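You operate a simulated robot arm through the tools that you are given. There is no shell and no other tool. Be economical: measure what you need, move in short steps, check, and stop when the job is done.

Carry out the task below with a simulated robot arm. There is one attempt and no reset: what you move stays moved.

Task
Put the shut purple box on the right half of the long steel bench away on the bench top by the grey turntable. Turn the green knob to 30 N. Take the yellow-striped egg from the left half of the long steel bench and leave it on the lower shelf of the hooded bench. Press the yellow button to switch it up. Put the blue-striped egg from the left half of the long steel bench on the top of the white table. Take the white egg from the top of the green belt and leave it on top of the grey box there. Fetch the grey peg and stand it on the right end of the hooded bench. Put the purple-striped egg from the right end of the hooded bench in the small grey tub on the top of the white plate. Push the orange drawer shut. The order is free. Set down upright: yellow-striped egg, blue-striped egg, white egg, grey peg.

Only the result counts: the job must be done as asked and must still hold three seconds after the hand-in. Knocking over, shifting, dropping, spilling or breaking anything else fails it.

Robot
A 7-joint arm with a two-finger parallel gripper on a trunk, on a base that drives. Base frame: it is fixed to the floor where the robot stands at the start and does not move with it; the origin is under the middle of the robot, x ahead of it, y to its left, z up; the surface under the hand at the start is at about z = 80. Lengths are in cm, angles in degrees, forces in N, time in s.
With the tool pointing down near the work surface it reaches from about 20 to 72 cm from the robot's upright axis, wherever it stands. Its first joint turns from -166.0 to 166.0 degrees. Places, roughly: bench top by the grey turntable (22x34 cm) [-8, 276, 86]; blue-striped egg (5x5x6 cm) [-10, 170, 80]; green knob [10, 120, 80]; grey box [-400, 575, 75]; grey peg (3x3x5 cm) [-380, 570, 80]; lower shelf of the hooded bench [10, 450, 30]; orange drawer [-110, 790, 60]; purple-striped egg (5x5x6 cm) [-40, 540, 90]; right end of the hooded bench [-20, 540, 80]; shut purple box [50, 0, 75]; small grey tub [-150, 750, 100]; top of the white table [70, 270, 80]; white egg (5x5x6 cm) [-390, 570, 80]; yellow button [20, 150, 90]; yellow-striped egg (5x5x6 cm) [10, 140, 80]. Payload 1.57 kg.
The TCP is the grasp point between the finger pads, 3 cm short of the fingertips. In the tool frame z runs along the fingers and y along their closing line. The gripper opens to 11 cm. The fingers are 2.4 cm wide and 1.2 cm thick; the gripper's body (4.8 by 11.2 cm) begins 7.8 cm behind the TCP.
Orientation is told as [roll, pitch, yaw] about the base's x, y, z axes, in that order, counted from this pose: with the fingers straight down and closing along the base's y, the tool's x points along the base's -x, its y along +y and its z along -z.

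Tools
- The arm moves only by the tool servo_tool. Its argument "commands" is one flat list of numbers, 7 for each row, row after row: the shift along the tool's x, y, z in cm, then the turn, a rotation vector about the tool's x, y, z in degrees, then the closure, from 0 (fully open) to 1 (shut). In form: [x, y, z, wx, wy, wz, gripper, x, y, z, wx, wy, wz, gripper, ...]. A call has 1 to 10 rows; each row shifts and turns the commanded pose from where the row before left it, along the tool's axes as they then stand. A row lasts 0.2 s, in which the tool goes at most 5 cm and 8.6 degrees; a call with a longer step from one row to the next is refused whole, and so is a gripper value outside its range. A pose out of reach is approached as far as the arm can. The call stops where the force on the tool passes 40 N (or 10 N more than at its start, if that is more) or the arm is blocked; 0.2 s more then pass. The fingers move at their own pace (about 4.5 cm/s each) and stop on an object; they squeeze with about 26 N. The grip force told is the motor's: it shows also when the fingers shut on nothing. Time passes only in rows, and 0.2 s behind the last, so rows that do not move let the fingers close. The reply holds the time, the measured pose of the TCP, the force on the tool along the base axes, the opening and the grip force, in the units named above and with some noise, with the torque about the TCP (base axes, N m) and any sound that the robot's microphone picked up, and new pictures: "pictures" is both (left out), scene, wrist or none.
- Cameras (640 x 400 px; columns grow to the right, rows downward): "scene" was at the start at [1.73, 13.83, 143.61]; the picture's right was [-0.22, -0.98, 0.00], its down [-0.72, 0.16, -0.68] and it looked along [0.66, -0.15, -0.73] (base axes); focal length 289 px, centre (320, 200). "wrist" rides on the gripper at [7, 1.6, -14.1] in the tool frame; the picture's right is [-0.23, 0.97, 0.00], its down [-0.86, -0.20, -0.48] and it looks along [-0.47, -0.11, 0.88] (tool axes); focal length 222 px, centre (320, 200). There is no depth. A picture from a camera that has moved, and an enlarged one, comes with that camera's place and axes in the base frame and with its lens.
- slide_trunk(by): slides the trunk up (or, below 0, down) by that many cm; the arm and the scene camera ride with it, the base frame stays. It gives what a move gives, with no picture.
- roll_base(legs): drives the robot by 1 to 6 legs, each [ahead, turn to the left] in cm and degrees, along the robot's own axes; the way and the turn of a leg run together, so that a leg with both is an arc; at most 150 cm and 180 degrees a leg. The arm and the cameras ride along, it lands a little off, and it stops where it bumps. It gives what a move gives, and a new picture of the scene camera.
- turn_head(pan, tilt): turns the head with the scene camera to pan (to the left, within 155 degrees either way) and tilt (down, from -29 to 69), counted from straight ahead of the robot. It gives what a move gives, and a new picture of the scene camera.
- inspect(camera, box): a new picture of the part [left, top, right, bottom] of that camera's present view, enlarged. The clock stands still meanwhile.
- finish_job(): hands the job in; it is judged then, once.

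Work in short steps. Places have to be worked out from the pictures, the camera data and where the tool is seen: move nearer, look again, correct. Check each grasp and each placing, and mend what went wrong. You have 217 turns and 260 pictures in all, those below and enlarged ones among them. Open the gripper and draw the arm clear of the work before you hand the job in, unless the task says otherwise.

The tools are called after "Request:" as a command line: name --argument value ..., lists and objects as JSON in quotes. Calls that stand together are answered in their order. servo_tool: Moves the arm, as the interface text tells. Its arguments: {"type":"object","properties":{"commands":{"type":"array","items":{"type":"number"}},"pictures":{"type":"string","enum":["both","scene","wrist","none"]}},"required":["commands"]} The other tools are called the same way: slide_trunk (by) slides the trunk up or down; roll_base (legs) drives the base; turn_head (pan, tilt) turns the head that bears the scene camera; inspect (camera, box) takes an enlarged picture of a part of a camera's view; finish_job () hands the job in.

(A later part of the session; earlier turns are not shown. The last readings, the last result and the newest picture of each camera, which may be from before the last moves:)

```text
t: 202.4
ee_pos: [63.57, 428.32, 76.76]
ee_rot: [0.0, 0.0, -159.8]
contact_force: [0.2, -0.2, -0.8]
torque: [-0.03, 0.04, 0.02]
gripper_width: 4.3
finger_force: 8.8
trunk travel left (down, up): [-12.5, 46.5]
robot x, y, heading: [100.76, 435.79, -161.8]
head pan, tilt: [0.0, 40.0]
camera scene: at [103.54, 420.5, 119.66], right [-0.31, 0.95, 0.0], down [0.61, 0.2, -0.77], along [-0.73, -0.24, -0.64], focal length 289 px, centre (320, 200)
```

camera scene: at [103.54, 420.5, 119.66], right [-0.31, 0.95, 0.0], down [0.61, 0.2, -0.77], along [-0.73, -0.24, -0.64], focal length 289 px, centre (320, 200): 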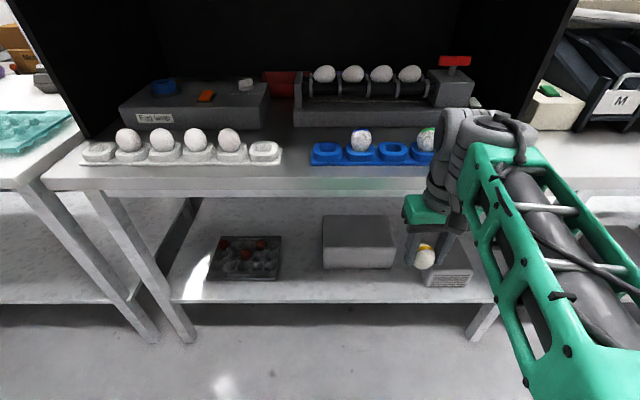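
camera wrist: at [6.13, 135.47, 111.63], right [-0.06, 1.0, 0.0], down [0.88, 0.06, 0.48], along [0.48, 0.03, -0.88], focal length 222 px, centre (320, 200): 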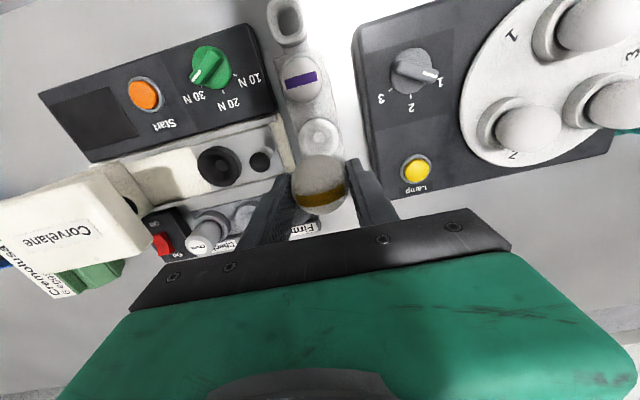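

I lower further in front of the shelf.

Request:
slide_trunk --by -12

Request:
servo_tool --commands '[0, 0, 4, 0, 0, 0, 0.75, 0, 0, 4, 0, 0, 0, 0.75, 0, 0, 4, 0, 0, 0, 0.75, 0, 0, 4, 0, 0, 0, 0.75, 0, 0, 4, 0, 0, 0, 0.75, 0, 0, 3, 0, 0, 0, 0.75]' --pictures "scene"

```text
t: 203.9
ee_pos: [63.43, 428.36, 64.8]
ee_rot: [0.0, 0.1, -159.8]
contact_force: [-0.9, -0.3, -0.4]
torque: [0.02, 0.0, -0.02]
gripper_width: 4.3
finger_force: 8.8
trunk travel left (down, up): [-0.5, 58.5]
robot x, y, heading: [101.17, 435.82, -162.1]
head pan, tilt: [0.0, 40.0]
```

```text
t: 205.3
ee_pos: [63.47, 428.35, 41.62]
ee_rot: [0.0, -0.1, -159.8]
contact_force: [0.5, -0.3, -1.3]
torque: [-0.02, 0.02, 0.01]
gripper_width: 4.31
finger_force: 8.8
trunk travel left (down, up): [-0.5, 58.5]
robot x, y, heading: [101.0, 435.78, -161.8]
head pan, tilt: [0.0, 40.0]
camera scene: at [103.55, 420.5, 107.66], right [-0.31, 0.95, 0.0], down [0.61, 0.2, -0.77], along [-0.73, -0.24, -0.64], focal length 289 px, centre (320, 200)
```

scene: 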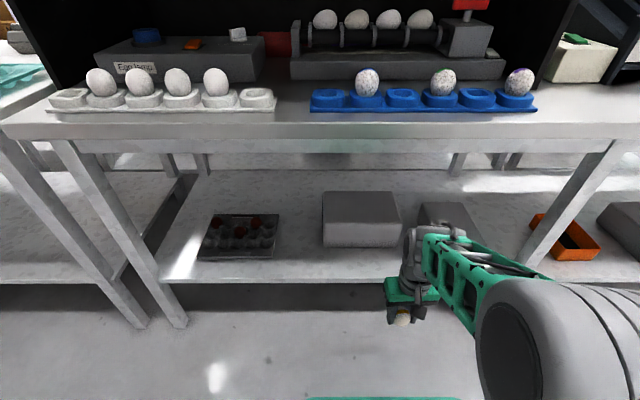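

The egg hangs at z≈36 just in front of the shelf edge. I move it in over the free strip in front of the white box.

Request:
servo_tool --commands '[-4.2, 1.1, 0, 0, 0, 0, 0.75, -4.2, 1.1, 0, 0, 0, 0, 0.75, -4.2, 1.1, 0, 0, 0, 0, 0.75, -4.2, 1.1, 0, 0, 0, 0, 0.75, -4.2, 1.1, 0, 0, 0, 0, 0.75, -4.2, 1.1, 0, 0, 0, 0, 0.75, 0, 0, 0, 0, 0, 0, 0.75]' --pictures "both"

Request:
inspect --camera "scene" --box '[270, 170, 450, 310]'

```text
t: 206.9
ee_pos: [42.1, 413.64, 41.48]
ee_rot: [0.0, -0.1, -159.7]
contact_force: [0.1, 0.2, -0.7]
torque: [0.0, 0.03, 0.04]
gripper_width: 4.31
finger_force: 8.8
trunk travel left (down, up): [-0.5, 58.5]
robot x, y, heading: [101.19, 435.99, -161.8]
head pan, tilt: [0.0, 40.0]
camera scene: at [103.53, 420.5, 107.65], right [-0.31, 0.95, 0.0], down [0.61, 0.2, -0.77], along [-0.73, -0.24, -0.64], focal length 289 px, centre (320, 200)
camera wrist: at [49.17, 414.51, 55.64], right [0.12, -0.99, 0.0], down [-0.87, -0.11, 0.48], along [-0.48, -0.06, -0.88], focal length 222 px, centre (320, 200)
```

scene: 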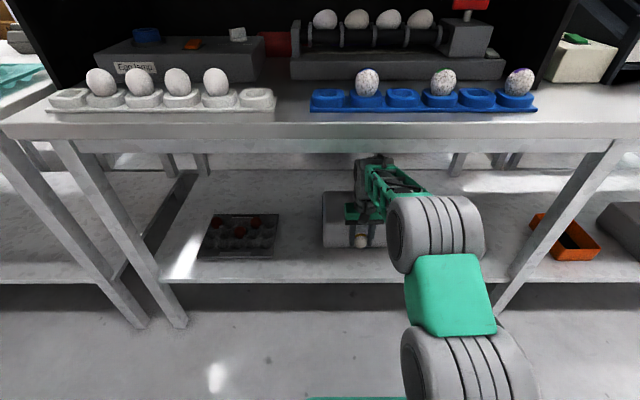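
wrist: 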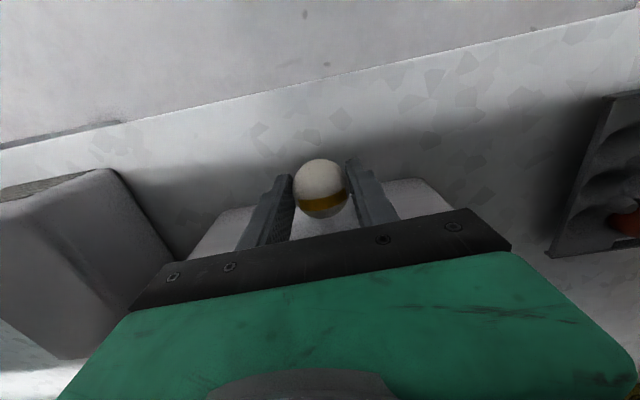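

```text
2.86 times, centred on (360, 240) of scene
camera zoom: at [103.53, 420.5, 107.65], right [-0.31, 0.95, 0.0], down [0.61, 0.2, -0.77], along [-0.73, -0.24, -0.64], focal length 825 px, centre (206, 86)
```

zoom: 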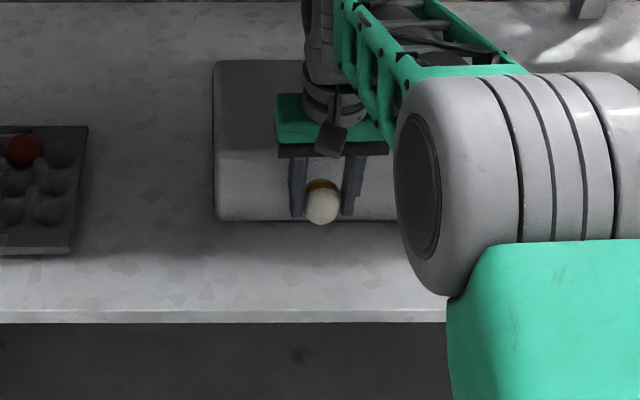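

I lower toward the shelf, the last part in small steps until contact.

Request:
servo_tool --commands '[0, 0, 2, 0, 0, 0, 0.75, 0, 0, 2, 0, 0, 0, 0.75, 0, 0, 0.6, 0, 0, 0, 0.75, 0, 0, 0.3, 0, 0, 0, 0.75, 0, 0, 0, 0, 0, 0, 0.75]' --pictures "none"

Request:
inspect --camera "wrist" --box '[240, 100, 420, 240]'

Request:
inspect --camera "scene" --box '[320, 200, 400, 290]'

```text
t: 208.1
ee_pos: [42.19, 413.64, 36.79]
ee_rot: [0.1, 0.0, -159.7]
contact_force: [-1.1, 0.2, -1.2]
torque: [0.03, 0.01, -0.03]
gripper_width: 4.3
finger_force: 8.9
trunk travel left (down, up): [-0.5, 58.5]
robot x, y, heading: [101.1, 436.16, -161.8]
head pan, tilt: [0.0, 40.0]
```

```text
2.86 times, centred on (330, 170) of wrist
camera zoom: at [49.28, 414.39, 50.75], right [0.12, -0.99, 0.0], down [-0.87, -0.11, 0.48], along [-0.48, -0.06, -0.88], focal length 635 px, centre (291, 286)
```

zoom: 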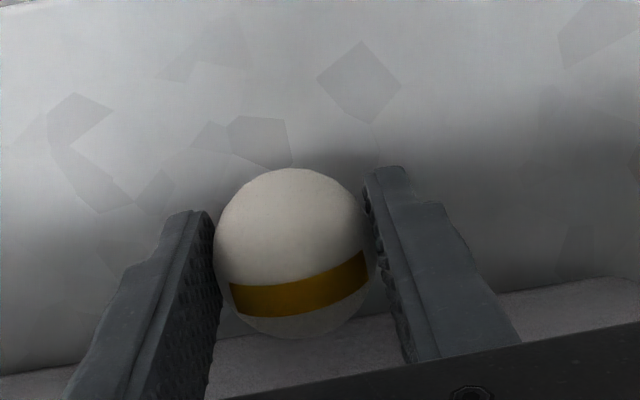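

```text
4.44 times, centred on (360, 245) of scene
camera zoom: at [103.53, 420.5, 107.65], right [-0.31, 0.95, 0.0], down [0.61, 0.2, -0.77], along [-0.73, -0.24, -0.64], focal length 1284 px, centre (142, 0)
```

zoom: 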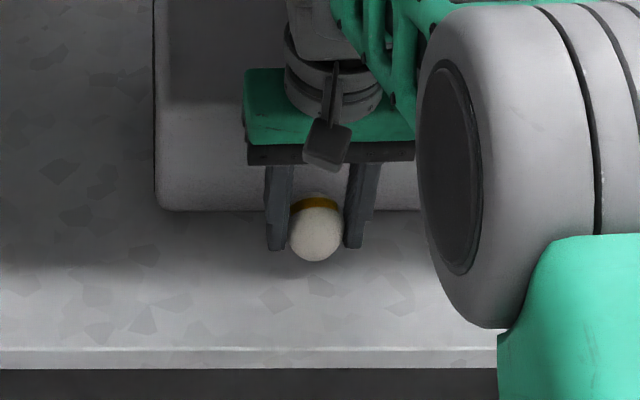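

Request:
servo_tool --commands '[0, 0, 0.3, 0, 0, 0, 0.75, 0, 0, 0.3, 0, 0, 0, 0.75, 0, 0, 0.2, 0, 0, 0, 0.75, 0, 0, 0, 0, 0, 0, 0.75]' --pictures "none"

```text
t: 209.1
ee_pos: [42.11, 413.49, 36.06]
ee_rot: [0.0, 0.0, -159.8]
contact_force: [0.2, -0.5, -0.4]
torque: [-0.02, -0.01, 0.0]
gripper_width: 4.3
finger_force: 8.9
trunk travel left (down, up): [-0.5, 58.5]
robot x, y, heading: [101.16, 435.63, -161.9]
head pan, tilt: [0.0, 40.0]
```

Request:
servo_tool --commands '[0, 0, 0.2, 0, 0, 0, 0.75, 0, 0, 0.2, 0, 0, 0, 0.75, 0, 0, 0, 0, 0, 0, 0.75]' --pictures "none"

Request:
inspect --camera "scene" --box '[330, 220, 390, 280]'

```text
t: 209.9
ee_pos: [42.17, 413.53, 35.68]
ee_rot: [-0.1, 0.0, -159.8]
contact_force: [-0.8, 0.5, -0.5]
torque: [0.03, 0.02, 0.03]
gripper_width: 4.31
finger_force: 8.5
trunk travel left (down, up): [-0.5, 58.5]
robot x, y, heading: [101.53, 435.5, -162.0]
head pan, tilt: [0.0, 40.0]
```

```text
6.67 times, centred on (360, 250) of scene
camera zoom: at [103.53, 420.5, 107.65], right [-0.31, 0.95, 0.0], down [0.61, 0.2, -0.77], along [-0.73, -0.24, -0.64], focal length 1925 px, centre (53, -133)
```

zoom: 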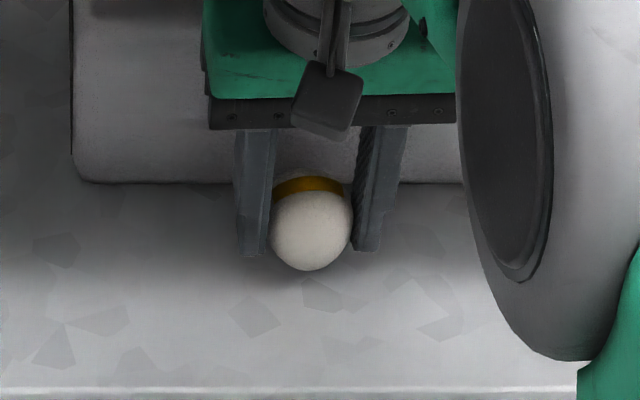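

Still no contact; continuing in 0.3 cm steps.

Request:
servo_tool --commands '[0, 0, 0.25, 0, 0, 0, 0.75, 0, 0, 0.25, 0, 0, 0, 0.75, 0, 0, 0, 0, 0, 0, 0.75]' --pictures "none"

Request:
servo_tool --commands '[0, 0, 0.25, 0, 0, 0, 0.75, 0, 0, 0.2, 0, 0, 0, 0.75, 0, 0, 0, 0, 0, 0, 0.75]' --pictures "none"

```text
t: 210.7
ee_pos: [42.07, 413.42, 35.19]
ee_rot: [0.0, -0.1, -159.7]
contact_force: [2.0, 0.7, 6.7]
torque: [0.03, -0.07, 0.06]
gripper_width: 4.3
finger_force: 9.6
trunk travel left (down, up): [-0.5, 58.5]
robot x, y, heading: [101.04, 435.71, -161.7]
head pan, tilt: [0.0, 40.0]
```

```text
t: 211.5
ee_pos: [42.15, 413.46, 34.85]
ee_rot: [0.0, -0.1, -159.7]
contact_force: [-1.4, -3.1, 7.5]
torque: [-0.16, 0.03, 0.01]
gripper_width: 4.3
finger_force: 8.8
trunk travel left (down, up): [-0.5, 58.5]
robot x, y, heading: [100.8, 435.5, -162.2]
head pan, tilt: [0.0, 40.0]
```

Contact (7 N). I open gently and check that it stands.

Request:
servo_tool --commands '[0, 0, -0.15, 0, 0, 0, 0.7, 0, 0, 0, 0, 0, 0, 0.64, 0, 0, 0, 0, 0, 0, 0.6, 0, 0, 0, 0, 0, 0, 0.58, 0, 0, 0, 0, 0, 0, 0.55, 0, 0, 0, 0, 0, 0, 0.5]' --pictures "none"

Request:
inspect --camera "wrist" --box '[240, 100, 420, 240]'

Request:
inspect --camera "scene" --box '[330, 220, 390, 280]'

```text
t: 212.9
ee_pos: [42.15, 413.59, 34.98]
ee_rot: [0.0, 0.0, -159.7]
contact_force: [0.0, 0.2, -0.3]
torque: [0.0, 0.02, 0.01]
gripper_width: 5.5
finger_force: 0.1
trunk travel left (down, up): [-0.5, 58.5]
robot x, y, heading: [101.31, 436.21, -161.8]
head pan, tilt: [0.0, 40.0]
```

```text
2.86 times, centred on (330, 170) of wrist
camera zoom: at [49.21, 414.37, 48.95], right [0.12, -0.99, 0.0], down [-0.87, -0.11, 0.48], along [-0.48, -0.06, -0.88], focal length 635 px, centre (291, 286)
```

zoom: 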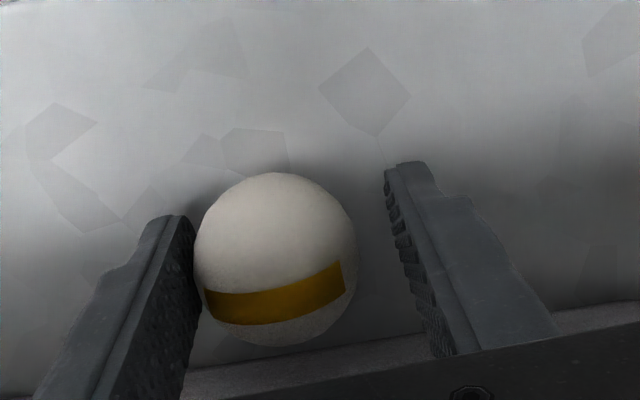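

```text
6.67 times, centred on (360, 250) of scene
camera zoom: at [103.53, 420.5, 107.65], right [-0.31, 0.95, 0.0], down [0.61, 0.2, -0.77], along [-0.73, -0.24, -0.64], focal length 1925 px, centre (53, -133)
```

zoom: 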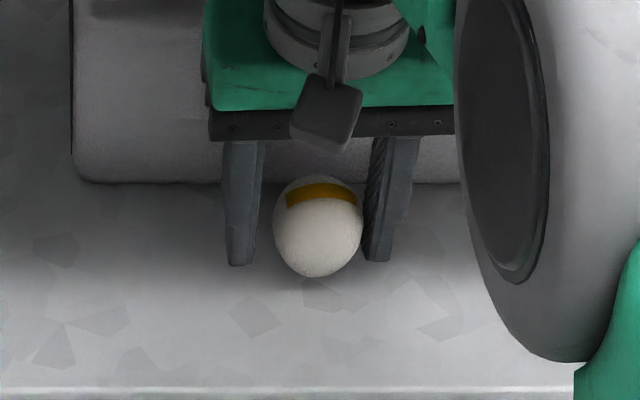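

The egg rests near one finger; I wait a moment to see whether it is standing by itself.

Request:
servo_tool --commands '[0, 0, 0, 0, 0, 0, 0.4, 0, 0, 0, 0, 0, 0, 0.4, 0, 0, 0, 0, 0, 0, 0.4]' --pictures "none"

Request:
inspect --camera "wrist" --box '[240, 100, 420, 240]'

Request:
inspect --camera "scene" --box '[330, 220, 390, 280]'

```text
t: 213.7
ee_pos: [42.11, 413.55, 35.01]
ee_rot: [0.0, 0.1, -159.8]
contact_force: [0.0, -0.6, 0.2]
torque: [0.02, 0.04, -0.02]
gripper_width: 6.59
finger_force: 0.0
trunk travel left (down, up): [-0.5, 58.5]
robot x, y, heading: [101.41, 435.91, -162.1]
head pan, tilt: [0.0, 40.0]
```

```text
2.86 times, centred on (330, 170) of wrist
camera zoom: at [49.21, 414.37, 48.95], right [0.12, -0.99, 0.0], down [-0.87, -0.11, 0.48], along [-0.48, -0.06, -0.88], focal length 635 px, centre (291, 286)
```

zoom: 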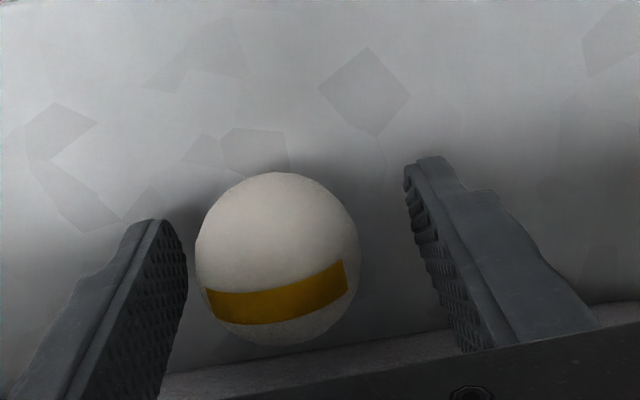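

```text
6.67 times, centred on (360, 250) of scene
camera zoom: at [103.53, 420.5, 107.65], right [-0.31, 0.95, 0.0], down [0.61, 0.2, -0.77], along [-0.73, -0.24, -0.64], focal length 1925 px, centre (53, -133)
```

zoom: 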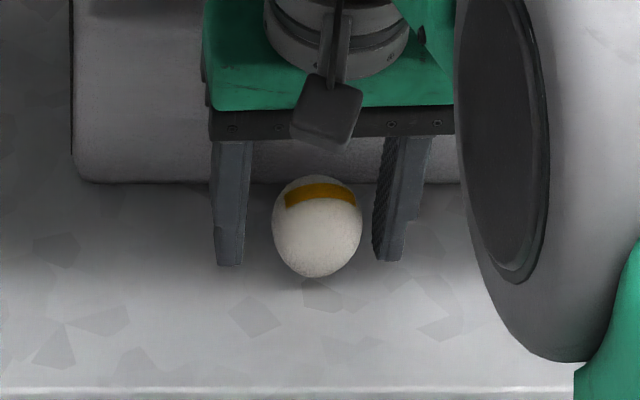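

It stands on its own. I open more, rise and back the hand out.

Request:
servo_tool --commands '[0, 0, -2, 0, 0, 0, 0.3, 0, 0, -2.5, 0, 0, 0, 0.3, 0, 0, -1, 0, 0, 0, 0.3, 4.2, 0, 0, 0, 0, 0, 0.3, 4.2, 0, 0, 0, 0, 0, 0.3, 4.2, 0, 0, 0, 0, 0, 0.3, 4.2, 0, 0, 0, 0, 0, 0.3, 4.2, 0, 0, 0, 0, 0, 0.3, 4, 0, 0, 0, 0, 0, 0.3]' --pictures "scene"

Request:
inspect --camera "scene" --box '[320, 200, 400, 290]'

```text
t: 215.7
ee_pos: [65.54, 422.34, 40.12]
ee_rot: [0.1, 0.0, -159.9]
contact_force: [0.2, 0.6, -0.9]
torque: [0.01, 0.02, -0.01]
gripper_width: 7.71
finger_force: 0.0
trunk travel left (down, up): [-0.5, 58.5]
robot x, y, heading: [101.32, 435.79, -161.8]
head pan, tilt: [0.0, 40.0]
camera scene: at [103.52, 420.49, 107.65], right [-0.31, 0.95, 0.0], down [0.61, 0.2, -0.77], along [-0.73, -0.24, -0.64], focal length 289 px, centre (320, 200)
```

scene: 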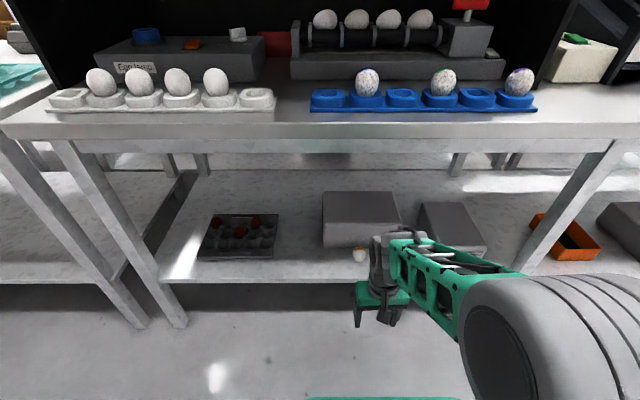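

```text
4.44 times, centred on (360, 245) of scene
camera zoom: at [103.52, 420.49, 107.65], right [-0.31, 0.95, 0.0], down [0.61, 0.2, -0.77], along [-0.73, -0.24, -0.64], focal length 1284 px, centre (142, 0)
```

zoom: 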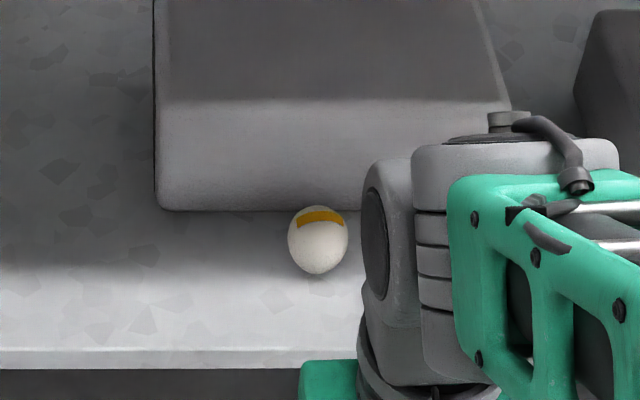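

The yellow-striped egg is standing on the lower shelf. Next, the purple-striped egg on this bench's right end: I raise the arm and drive along there.

Request:
slide_trunk --by 40

Request:
servo_tool --commands '[0, 0, -4, 0, 0, 0, 0.3, 0, 0, -4, 0, 0, 0, 0.3, 0, 0, -4, 0, 0, 0, 0.3, 0, 0, -4, 0, 0, 0, 0.3, 0, 0, -4, 0, 0, 0, 0.3, 0, 0, -4, 0, 0, 0, 0.3]' --pictures "none"

Request:
slide_trunk --by 12

Request:
roll_base --legs '[[0, -91], [115, 0], [0, 90], [12, 0]]'

Request:
turn_head --pan 0 --tilt 40

```text
t: 219.5
ee_pos: [65.57, 422.25, 80.08]
ee_rot: [0.0, 0.0, -159.8]
contact_force: [-0.9, -0.1, -0.8]
torque: [0.02, -0.02, 0.01]
gripper_width: 7.71
finger_force: 0.0
trunk travel left (down, up): [-40.5, 18.5]
robot x, y, heading: [101.27, 435.68, -161.9]
head pan, tilt: [0.0, 40.0]
```

```text
t: 220.9
ee_pos: [65.7, 422.15, 104.15]
ee_rot: [0.0, -0.1, -159.8]
contact_force: [-0.2, 0.4, -0.4]
torque: [0.0, -0.02, 0.0]
gripper_width: 7.71
finger_force: 0.0
trunk travel left (down, up): [-40.5, 18.5]
robot x, y, heading: [101.38, 436.13, -162.2]
head pan, tilt: [0.0, 40.0]
```

```text
t: 222.4
ee_pos: [65.62, 422.05, 116.07]
ee_rot: [0.0, 0.0, -159.8]
contact_force: [-0.2, -0.1, 0.4]
torque: [0.0, 0.0, 0.03]
gripper_width: 7.7
finger_force: 0.0
trunk travel left (down, up): [-52.5, 6.5]
robot x, y, heading: [101.24, 435.62, -162.0]
head pan, tilt: [0.0, 40.0]
```

```text
t: 236.8
ee_pos: [18.53, 530.28, 116.12]
ee_rot: [0.0, -0.1, -160.5]
contact_force: [0.2, 0.2, -0.2]
torque: [0.02, -0.01, 0.01]
gripper_width: 7.69
finger_force: 0.1
trunk travel left (down, up): [-52.5, 6.5]
robot x, y, heading: [54.09, 543.64, -162.9]
head pan, tilt: [0.0, 40.0]
camera scene: at [56.31, 528.2, 159.65], right [-0.29, 0.96, 0.0], down [0.61, 0.19, -0.77], along [-0.73, -0.23, -0.64], focal length 289 px, centre (320, 200)
```

scene: 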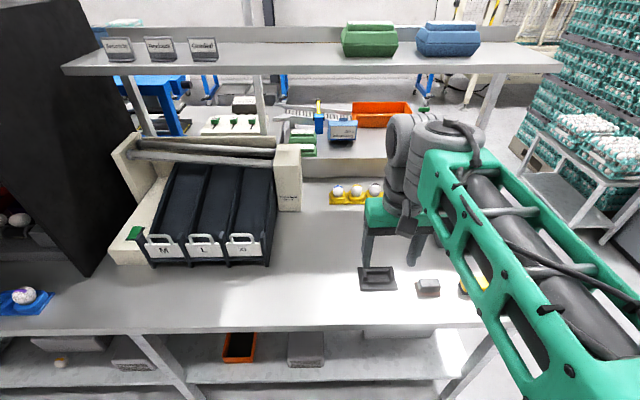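

```text
t: 237.4
ee_pos: [18.56, 530.34, 116.14]
ee_rot: [0.1, 0.0, -160.5]
contact_force: [0.5, -0.3, -0.6]
torque: [0.0, -0.04, 0.01]
gripper_width: 7.7
finger_force: 0.1
trunk travel left (down, up): [-52.5, 6.5]
robot x, y, heading: [53.94, 543.7, -163.0]
head pan, tilt: [0.0, 40.0]
camera scene: at [56.37, 528.22, 159.65], right [-0.29, 0.96, 0.0], down [0.61, 0.19, -0.77], along [-0.73, -0.23, -0.64], focal length 289 px, centre (320, 200)
```

scene: 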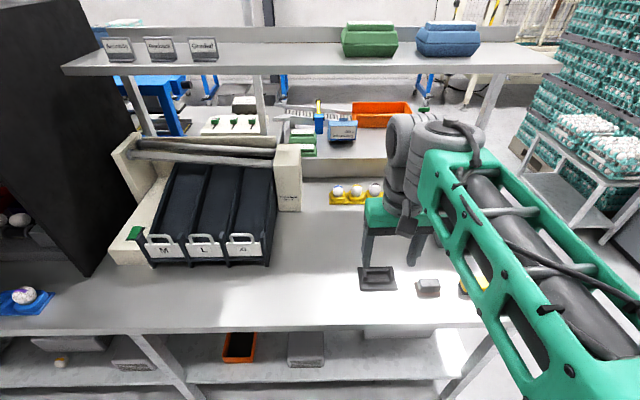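

Request:
inspect --camera "scene" --box '[310, 160, 470, 300]'

Request:
turn_head --pan -25 --tilt 40

```text
2.86 times, centred on (390, 230) of scene
camera zoom: at [56.37, 528.22, 159.65], right [-0.29, 0.96, 0.0], down [0.61, 0.19, -0.77], along [-0.73, -0.23, -0.64], focal length 825 px, centre (120, 114)
```

zoom: 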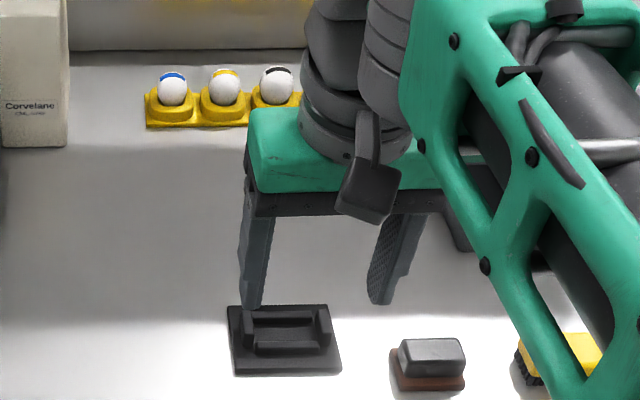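

```text
t: 238.3
ee_pos: [18.45, 530.48, 116.21]
ee_rot: [0.0, 0.0, -160.5]
contact_force: [0.7, -0.2, 0.6]
torque: [0.0, 0.0, -0.01]
gripper_width: 7.7
finger_force: 0.1
trunk travel left (down, up): [-52.5, 6.5]
robot x, y, heading: [53.98, 543.58, -162.9]
head pan, tilt: [-25.0, 40.0]
camera scene: at [56.08, 531.89, 159.65], right [0.14, 0.99, 0.0], down [0.64, -0.09, -0.77], along [-0.76, 0.1, -0.64], focal length 289 px, centre (320, 200)
```

scene: 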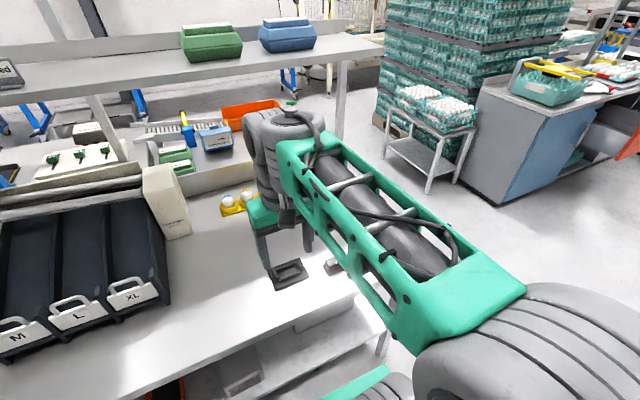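

The purple-striped egg is second from the right end (≈(-39.5,530)), under the upper shelf, so I approach from the bench's end, side-on.

Request:
roll_base --legs '[[0, -90], [81, 0], [0, 90], [88, 0]]'

Request:
turn_head --pan 80 --tilt 40

```text
t: 254.7
ee_pos: [-88.33, 585.88, 116.15]
ee_rot: [0.0, 0.1, -161.2]
contact_force: [-0.2, 0.8, -0.5]
torque: [0.0, -0.01, -0.02]
gripper_width: 7.66
finger_force: 0.0
trunk travel left (down, up): [-52.5, 6.5]
robot x, y, heading: [-52.01, 598.72, -163.4]
head pan, tilt: [-25.0, 40.0]
camera scene: at [-50.74, 586.89, 159.65], right [0.15, 0.99, 0.0], down [0.64, -0.1, -0.77], along [-0.76, 0.11, -0.64], focal length 289 px, centre (320, 200)
```

scene: 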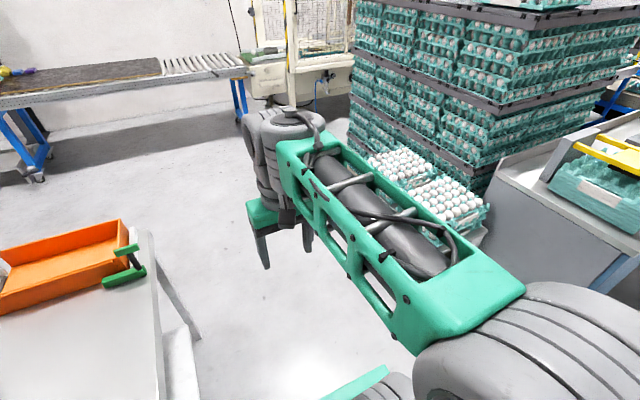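

```text
t: 256.5
ee_pos: [-88.12, 585.77, 116.23]
ee_rot: [0.1, 0.0, -161.3]
contact_force: [0.7, -0.2, -0.2]
torque: [0.0, -0.02, 0.0]
gripper_width: 7.68
finger_force: 0.1
trunk travel left (down, up): [-52.5, 6.5]
robot x, y, heading: [-52.46, 598.92, -163.3]
head pan, tilt: [80.0, 40.0]
camera scene: at [-41.37, 577.18, 159.65], right [-0.99, -0.11, 0.0], down [-0.07, 0.64, -0.77], along [0.09, -0.76, -0.64], focal length 289 px, centre (320, 200)
```

scene: 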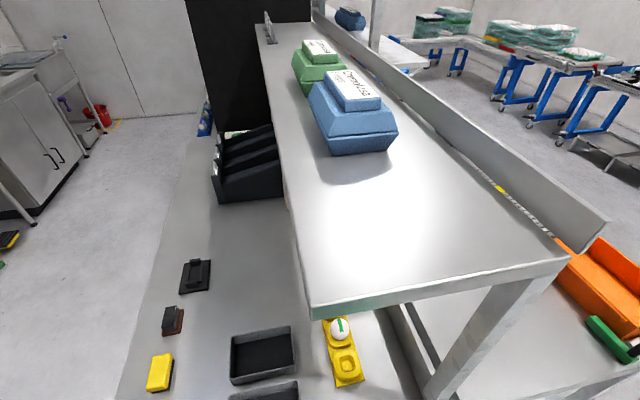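

I lower the trunk so the arm stays below the upper shelf, then swing the hand round to the bench's end.

Request:
slide_trunk --by -20

Request:
servo_tool --commands '[1.5, 3.61, 0, 0, 0, 0, 0.3, 1.5, 3.61, 0, 0, 0, 0, 0.3, 1.5, 3.61, 0, 0, 0, 0, 0.3, 1.5, 3.61, 0, 0, 0, 0, 0.3, 1.5, 3.61, 0, 0, 0, 0, 0.3, 1.5, 3.61, 0, 0, 0, 0, 0.3, 1.5, 3.61, 0, 0, 0, 0, 0.3]' --pictures "none"

Request:
servo_tool --commands '[4.26, 0.3, 0, 0, 0, 0, 0.3, 4.26, 0.3, 0, 0, 0, 0, 0.3, 4.26, 0.3, 0, 0, 0, 0, 0.3, 4.26, 0.3, 0, 0, 0, 0, 0.3, 4.26, 0.3, 0, 0, 0, 0, 0.3, 4.26, 0.3, 0, 0, 0, 0, 0.3, 4.26, 0.3, 0, 0, 0, 0, 0.3]' --pictures "none"

Request:
servo_tool --commands '[0, 0, 0, 0, 0, -8.8, 0.3]' --pictures "none"

Request:
servo_tool --commands '[0, 0, 0, 0, 0, -8.5, 0.3, 0, 0, 0, 0, 0, -8.5, 0.3, 0, 0, 0, 0, 0, -8.5, 0.3, 0, 0, 0, 0, 0, -8.5, 0.3, 0, 0, 0, 0, 0, -8.5, 0.3, 0, 0, 0, 0, 0, -8.5, 0.3, 0, 0, 0, 0, 0, -8.5, 0.3, 0, 0, 0, 0, 0, -8.5, 0.3, 0, 0, 0, 0, 0, -8.5, 0.3, 0, 0, 0, 0, 0, -8.5, 0.3]' --pictures "both"

```text
t: 258.7
ee_pos: [-88.34, 585.76, 96.09]
ee_rot: [0.0, 0.0, -161.3]
contact_force: [-0.9, -0.2, 0.3]
torque: [-0.02, -0.01, 0.0]
gripper_width: 7.7
finger_force: 0.2
trunk travel left (down, up): [-32.5, 26.5]
robot x, y, heading: [-52.43, 598.53, -163.6]
head pan, tilt: [80.0, 40.0]
```

```text
t: 260.3
ee_pos: [-70.2, 565.36, 96.22]
ee_rot: [-0.1, 0.1, -161.4]
contact_force: [0.4, 0.5, 0.4]
torque: [0.0, -0.02, 0.01]
gripper_width: 7.71
finger_force: 0.1
trunk travel left (down, up): [-32.5, 26.5]
robot x, y, heading: [-52.58, 598.95, -163.1]
head pan, tilt: [80.0, 40.0]
```

```text
t: 261.9
ee_pos: [-41.31, 572.62, 96.14]
ee_rot: [-0.1, 0.0, -161.6]
contact_force: [0.8, -0.8, 0.4]
torque: [0.01, 0.01, 0.0]
gripper_width: 7.71
finger_force: 0.0
trunk travel left (down, up): [-32.5, 26.5]
robot x, y, heading: [-52.69, 598.46, -163.1]
head pan, tilt: [80.0, 40.0]
```

```text
refused: row 1 steps farther than a row can; nothing moved
```

```text
t: 264.1
ee_pos: [-41.35, 572.78, 96.21]
ee_rot: [-0.1, -0.1, -76.1]
contact_force: [0.7, 0.1, 0.8]
torque: [-0.02, 0.02, 0.01]
gripper_width: 7.71
finger_force: 0.0
trunk travel left (down, up): [-32.5, 26.5]
robot x, y, heading: [-52.86, 599.0, -163.7]
head pan, tilt: [80.0, 40.0]
camera scene: at [-41.36, 577.18, 139.65], right [-0.99, -0.11, 0.0], down [-0.07, 0.64, -0.77], along [0.09, -0.76, -0.64], focal length 289 px, centre (320, 200)
camera wrist: at [-41.42, 579.9, 110.14], right [1.0, 0.01, 0.0], down [0.01, -0.88, 0.48], along [0.01, -0.48, -0.88], focal length 222 px, centre (320, 200)
```

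scene: 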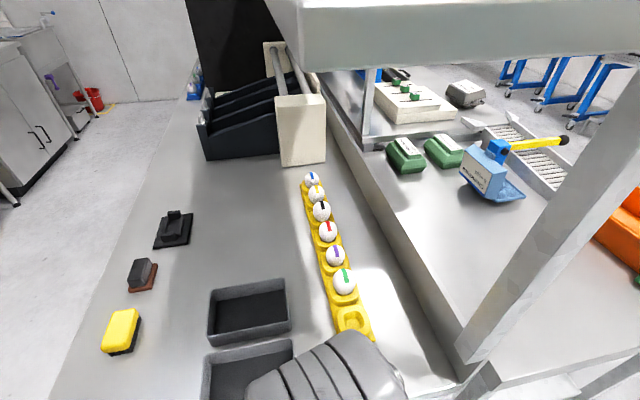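
wrist: 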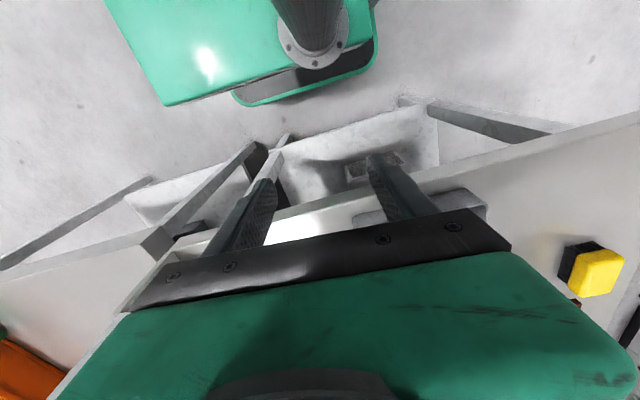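

Now the scene camera sees the egg row under the shelf. I enlarge it to locate the purple-striped egg.

Request:
inspect --camera "scene" --box '[270, 150, 400, 350]'

```text
2.00 times, centred on (335, 250) of scene
camera zoom: at [-41.36, 577.18, 139.65], right [-0.99, -0.11, 0.0], down [-0.07, 0.64, -0.77], along [0.09, -0.76, -0.64], focal length 578 px, centre (290, 100)
```

zoom: 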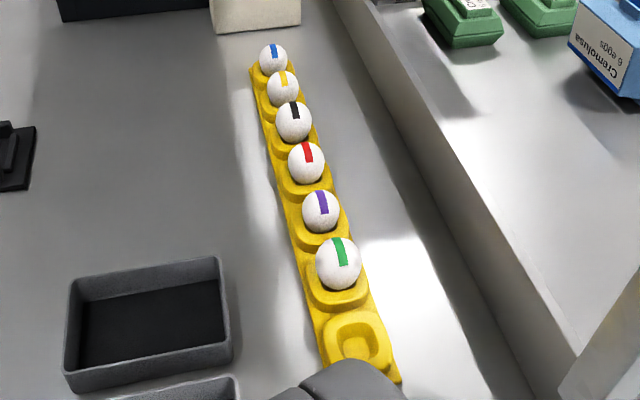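

Purple-striped egg ≈(-39.7,531.3). I slide the hand in under the shelf to above it.

Request:
servo_tool --commands '[0, 0, 0, 0, 0, -5, 0.3, -4.42, -1.32, 0, 0, 0, 0, 0.3, -4.42, -1.32, 0, 0, 0, 0, 0.3, -4.42, -1.32, 0, 0, 0, 0, 0.3, -4.42, -1.32, 0, 0, 0, 0, 0.3, -4.42, -1.32, 0, 0, 0, 0, 0.3, -4.42, -1.32, 0, 0, 0, 0, 0.3]' --pictures "both"

```text
t: 265.7
ee_pos: [-40.45, 545.01, 96.15]
ee_rot: [0.0, 0.0, -71.3]
contact_force: [0.8, -0.7, 0.4]
torque: [-0.01, 0.03, 0.01]
gripper_width: 7.71
finger_force: 0.0
trunk travel left (down, up): [-32.5, 26.5]
robot x, y, heading: [-52.17, 599.0, -163.5]
head pan, tilt: [80.0, 40.0]
camera scene: at [-41.35, 577.17, 139.65], right [-0.99, -0.11, 0.0], down [-0.07, 0.64, -0.77], along [0.09, -0.76, -0.64], focal length 289 px, centre (320, 200)
camera wrist: at [-41.18, 552.18, 110.21], right [1.0, 0.1, 0.0], down [0.08, -0.87, 0.48], along [0.05, -0.48, -0.88], focal length 222 px, centre (320, 200)
```

scene: 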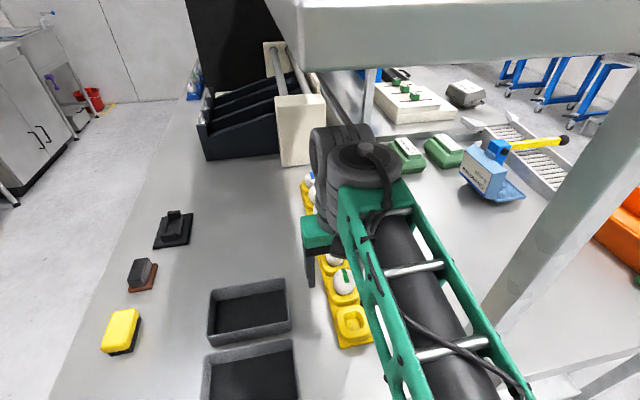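
wrist: 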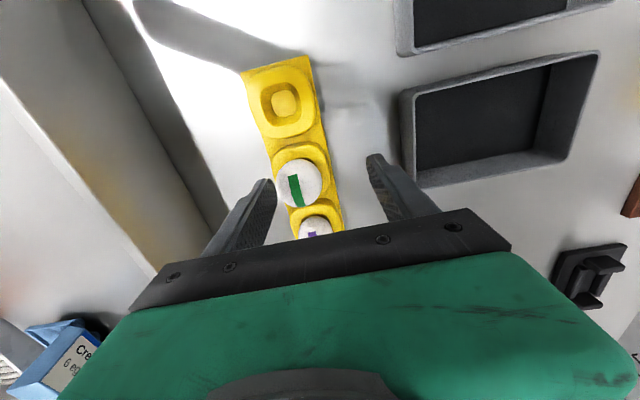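

Request:
servo_tool --commands '[-4.02, -1.13, 0, 0, 0, 0, 0.3, -4.02, -1.13, 0, 0, 0, 0, 0.3, -4.02, -1.13, 0, 0, 0, 0, 0.3, 0, 0, 0, 0, 0, 0, 0.3]' --pictures "wrist"

Request:
inspect --camera "wrist" --box '[220, 80, 420, 240]'

Request:
inspect --camera "scene" --box '[270, 150, 400, 300]'

```text
t: 266.7
ee_pos: [-40.22, 536.75, 95.6]
ee_rot: [0.0, 0.1, -71.2]
contact_force: [0.8, -0.3, -0.1]
torque: [0.0, 0.04, 0.01]
gripper_width: 7.72
finger_force: 0.0
out of reach, approached as far as the arm can: row 3
trunk travel left (down, up): [-32.5, 26.5]
robot x, y, heading: [-52.55, 598.65, -163.7]
head pan, tilt: [80.0, 40.0]
camera wrist: at [-40.88, 543.85, 109.63], right [1.0, 0.1, 0.0], down [0.08, -0.87, 0.48], along [0.05, -0.47, -0.88], focal length 222 px, centre (320, 200)
```

wrist: 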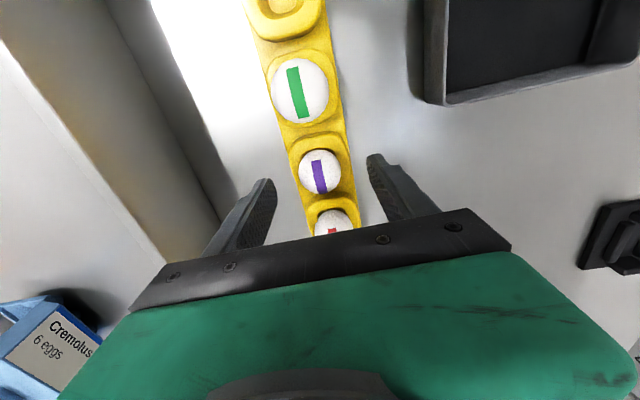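

```text
2.50 times, centred on (320, 160) of wrist
camera zoom: at [-40.88, 543.85, 109.63], right [1.0, 0.1, 0.0], down [0.08, -0.87, 0.48], along [0.05, -0.47, -0.88], focal length 555 px, centre (320, 300)
```

zoom: 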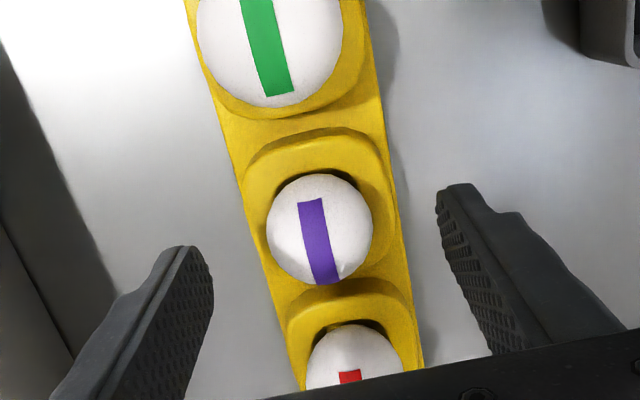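

```text
2.67 times, centred on (335, 225) of scene
camera zoom: at [-41.35, 577.16, 139.64], right [-0.99, -0.11, 0.0], down [-0.07, 0.64, -0.77], along [0.09, -0.76, -0.64], focal length 770 px, centre (280, 133)
```

zoom: 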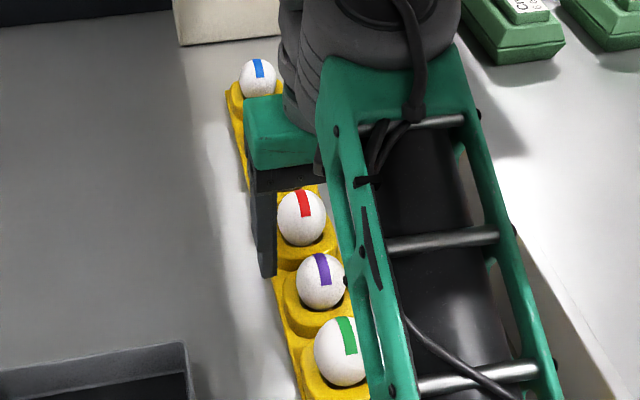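

Both views now agree on egg centre ≈(-40,535.7,88.7) – higher than assumed. I shift 1 cm and descend carefully around it.

Request:
servo_tool --commands '[-0.5, 0, 1, 0, 0, 0, 0.4, -0.5, 0, 1, 0, 0, 0, 0.4, 0, 0, 1, 0, 0, 0, 0.4, 0, 0, 1, 0, 0, 0, 0.4, 0, 0, 0, 0, 0, 0, 0.4]' --pictures "none"

Request:
inspect --camera "wrist" --box '[220, 80, 420, 240]'

Request:
inspect --camera "scene" --box '[290, 170, 390, 300]'

```text
t: 267.9
ee_pos: [-40.08, 535.7, 91.46]
ee_rot: [-0.1, 0.2, -71.3]
contact_force: [-0.2, -1.3, -0.8]
torque: [0.0, -0.02, 0.01]
gripper_width: 6.61
finger_force: 0.0
trunk travel left (down, up): [-32.5, 26.5]
robot x, y, heading: [-52.52, 598.72, -163.5]
head pan, tilt: [80.0, 40.0]
```

```text
2.50 times, centred on (320, 160) of wrist
camera zoom: at [-40.74, 542.86, 105.53], right [1.0, 0.1, 0.0], down [0.08, -0.87, 0.48], along [0.05, -0.48, -0.88], focal length 555 px, centre (320, 300)
```

zoom: 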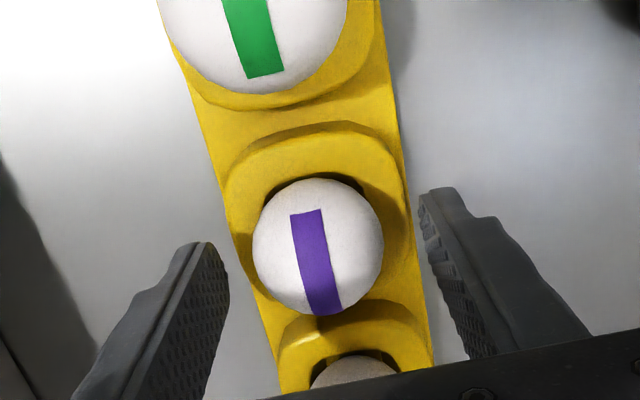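

```text
3.08 times, centred on (340, 235) of scene
camera zoom: at [-41.35, 577.16, 139.65], right [-0.99, -0.11, 0.0], down [-0.07, 0.64, -0.77], along [0.09, -0.76, -0.64], focal length 889 px, centre (258, 92)
```

zoom: 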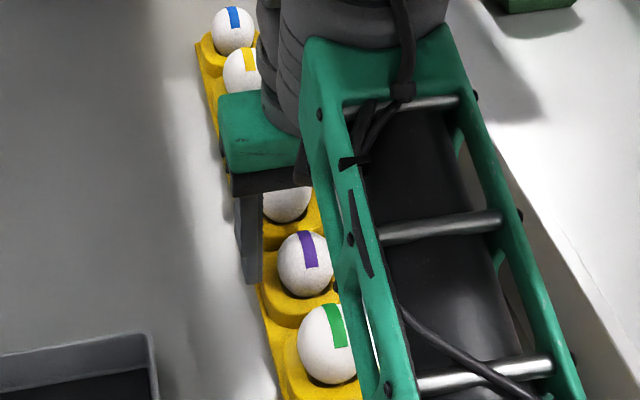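

Request:
servo_tool --commands '[-0.3, 0, 0.6, 0, 0, 0, 0.45, 0, 0, 0.6, 0, 0, 0, 0.45, 0, 0, 0, 0, 0, 0, 0.55, 0, 0, 0, 0, 0, 0, 0.62, 0, 0, 0, 0, 0, 0, 0.7, 0, 0, 0, 0, 0, 0, 0.72]' --pictures "none"

Request:
inspect --camera "wrist" --box '[220, 80, 420, 240]'

```text
t: 269.3
ee_pos: [-39.95, 535.63, 90.59]
ee_rot: [-0.1, -0.1, -71.4]
contact_force: [1.7, -2.1, 14.5]
torque: [0.13, -0.23, -0.09]
gripper_width: 4.11
finger_force: 9.2
trunk travel left (down, up): [-32.5, 26.5]
robot x, y, heading: [-52.38, 598.27, -163.6]
head pan, tilt: [80.0, 40.0]
```

```text
2.50 times, centred on (320, 160) of wrist
camera zoom: at [-40.66, 542.69, 104.6], right [1.0, 0.1, 0.0], down [0.08, -0.87, 0.48], along [0.05, -0.48, -0.88], focal length 555 px, centre (320, 300)
```

zoom: 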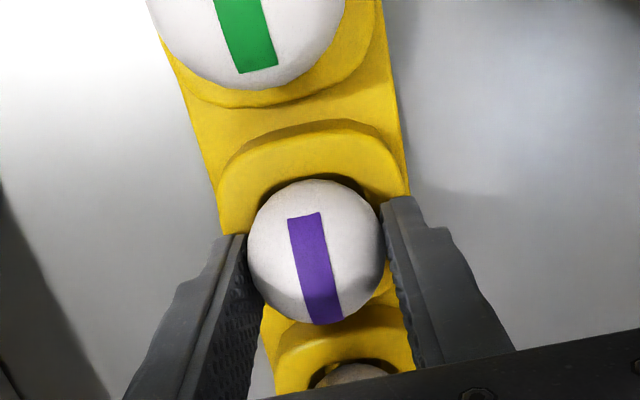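

Gripped (4.1 cm); tips just touched the rack. I lift gently and verify.

Request:
servo_tool --commands '[0, 0, -0.4, 0, 0, 0, 0.74, 0, 0, -0.5, 0, 0, 0, 0.74, 0, 0, -1, 0, 0, 0, 0.74, 0, 0, -1.5, 0, 0, 0, 0.74, 0, 0, -2, 0, 0, 0, 0.74, 0, 0, -2, 0, 0, 0, 0.74]' --pictures "wrist"

Request:
inspect --camera "scene" --box '[270, 150, 400, 300]'

```text
t: 270.7
ee_pos: [-40.37, 536.62, 95.47]
ee_rot: [0.0, 0.3, -71.3]
contact_force: [-0.2, 0.0, -1.3]
torque: [0.05, 0.02, 0.0]
gripper_width: 4.09
finger_force: 8.6
out of reach, approached as far as the arm can: row 4, 5, 6
trunk travel left (down, up): [-32.5, 26.5]
robot x, y, heading: [-52.4, 598.69, -163.4]
head pan, tilt: [80.0, 40.0]
camera wrist: at [-41.05, 543.65, 109.43], right [1.0, 0.1, 0.0], down [0.09, -0.88, 0.48], along [0.05, -0.47, -0.88], focal length 222 px, centre (320, 200)
```

wrist: 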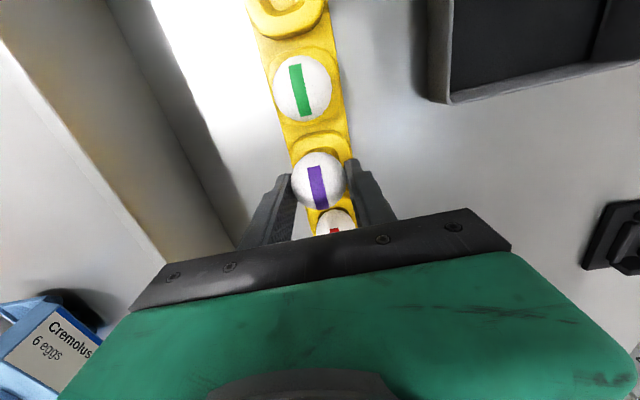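

```text
2.67 times, centred on (335, 225) of scene
camera zoom: at [-41.33, 577.05, 139.62], right [-0.99, -0.11, 0.0], down [-0.07, 0.64, -0.77], along [0.09, -0.76, -0.64], focal length 770 px, centre (280, 133)
```

zoom: 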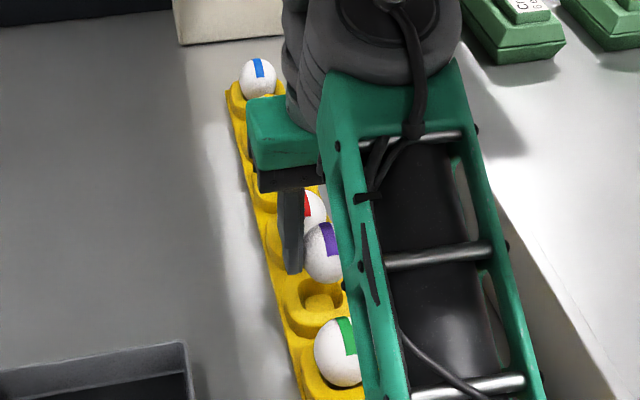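

The egg is out. I ease it sideways and back while rising so it clears the green-striped egg.

Request:
servo_tool --commands '[0.5, 3.5, 0, 0, 0, 0, 0.74, 1, 1.2, -0.8, 0, 0, 0, 0.74, 0.6, 0, -1.5, 0, 0, 0, 0.74, 1, 0, -1.5, 0, 0, 0, 0.74, 0, 0, 0, 0, 0, 0, 0.74]' --pictures "wrist"

```text
t: 271.0
ee_pos: [-38.9, 537.03, 95.57]
ee_rot: [0.1, -0.9, -70.8]
contact_force: [8.4, -16.0, -24.6]
torque: [0.78, 0.76, -0.31]
gripper_width: 4.09
finger_force: 9.1
trunk travel left (down, up): [-32.5, 26.5]
robot x, y, heading: [-52.74, 598.79, -163.4]
head pan, tilt: [80.0, 40.0]
stopped in row 1: the force on the tool passed its limit at 124 N (the readings are from after the stop); the commanded pose is now the measured one
camera wrist: at [-39.7, 544.35, 109.47], right [0.99, 0.1, 0.0], down [0.09, -0.87, 0.49], along [0.05, -0.49, -0.87], focal length 222 px, centre (320, 200)
```

wrist: 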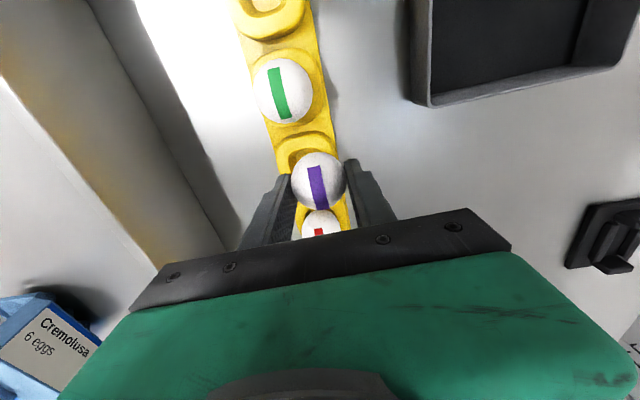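

A force spike stopped it, possibly just a jerk at the reach limit. I hold still and read again.

Request:
servo_tool --commands '[0, 0, 0, 0, 0, 0, 0.74]' --pictures "scene"

Request:
inspect --camera "scene" --box '[270, 120, 480, 300]'

```text
t: 271.5
ee_pos: [-38.82, 536.97, 95.55]
ee_rot: [-0.1, -1.0, -71.0]
contact_force: [3.8, -11.2, -16.7]
torque: [0.6, 0.37, -0.08]
gripper_width: 4.11
finger_force: 8.9
trunk travel left (down, up): [-32.5, 26.5]
robot x, y, heading: [-52.25, 598.48, -163.6]
head pan, tilt: [80.0, 40.0]
stopped in row 1: the force on the tool passed its limit at 42 N (the readings are from after the stop); the commanded pose is now the measured one
camera scene: at [-41.37, 577.14, 139.65], right [-0.99, -0.11, 0.0], down [-0.07, 0.64, -0.77], along [0.09, -0.76, -0.64], focal length 289 px, centre (320, 200)
```

scene: 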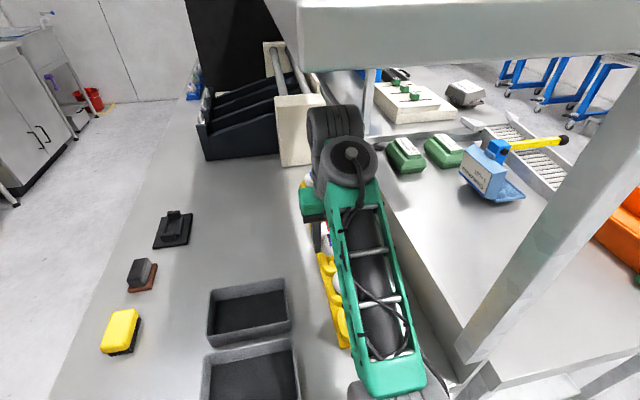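

```text
2.22 times, centred on (375, 210) of scene
camera zoom: at [-41.37, 577.14, 139.65], right [-0.99, -0.11, 0.0], down [-0.07, 0.64, -0.77], along [0.09, -0.76, -0.64], focal length 642 px, centre (198, 178)
```

zoom: 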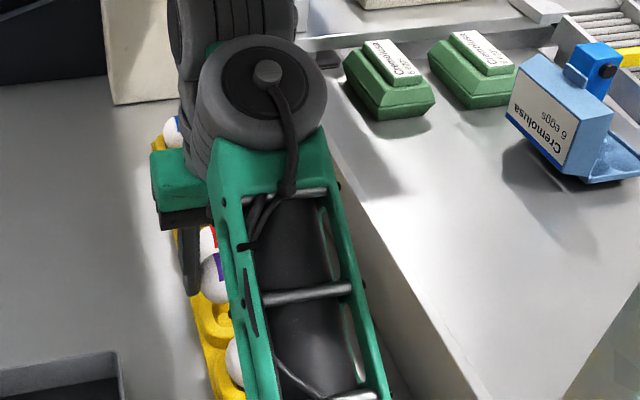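

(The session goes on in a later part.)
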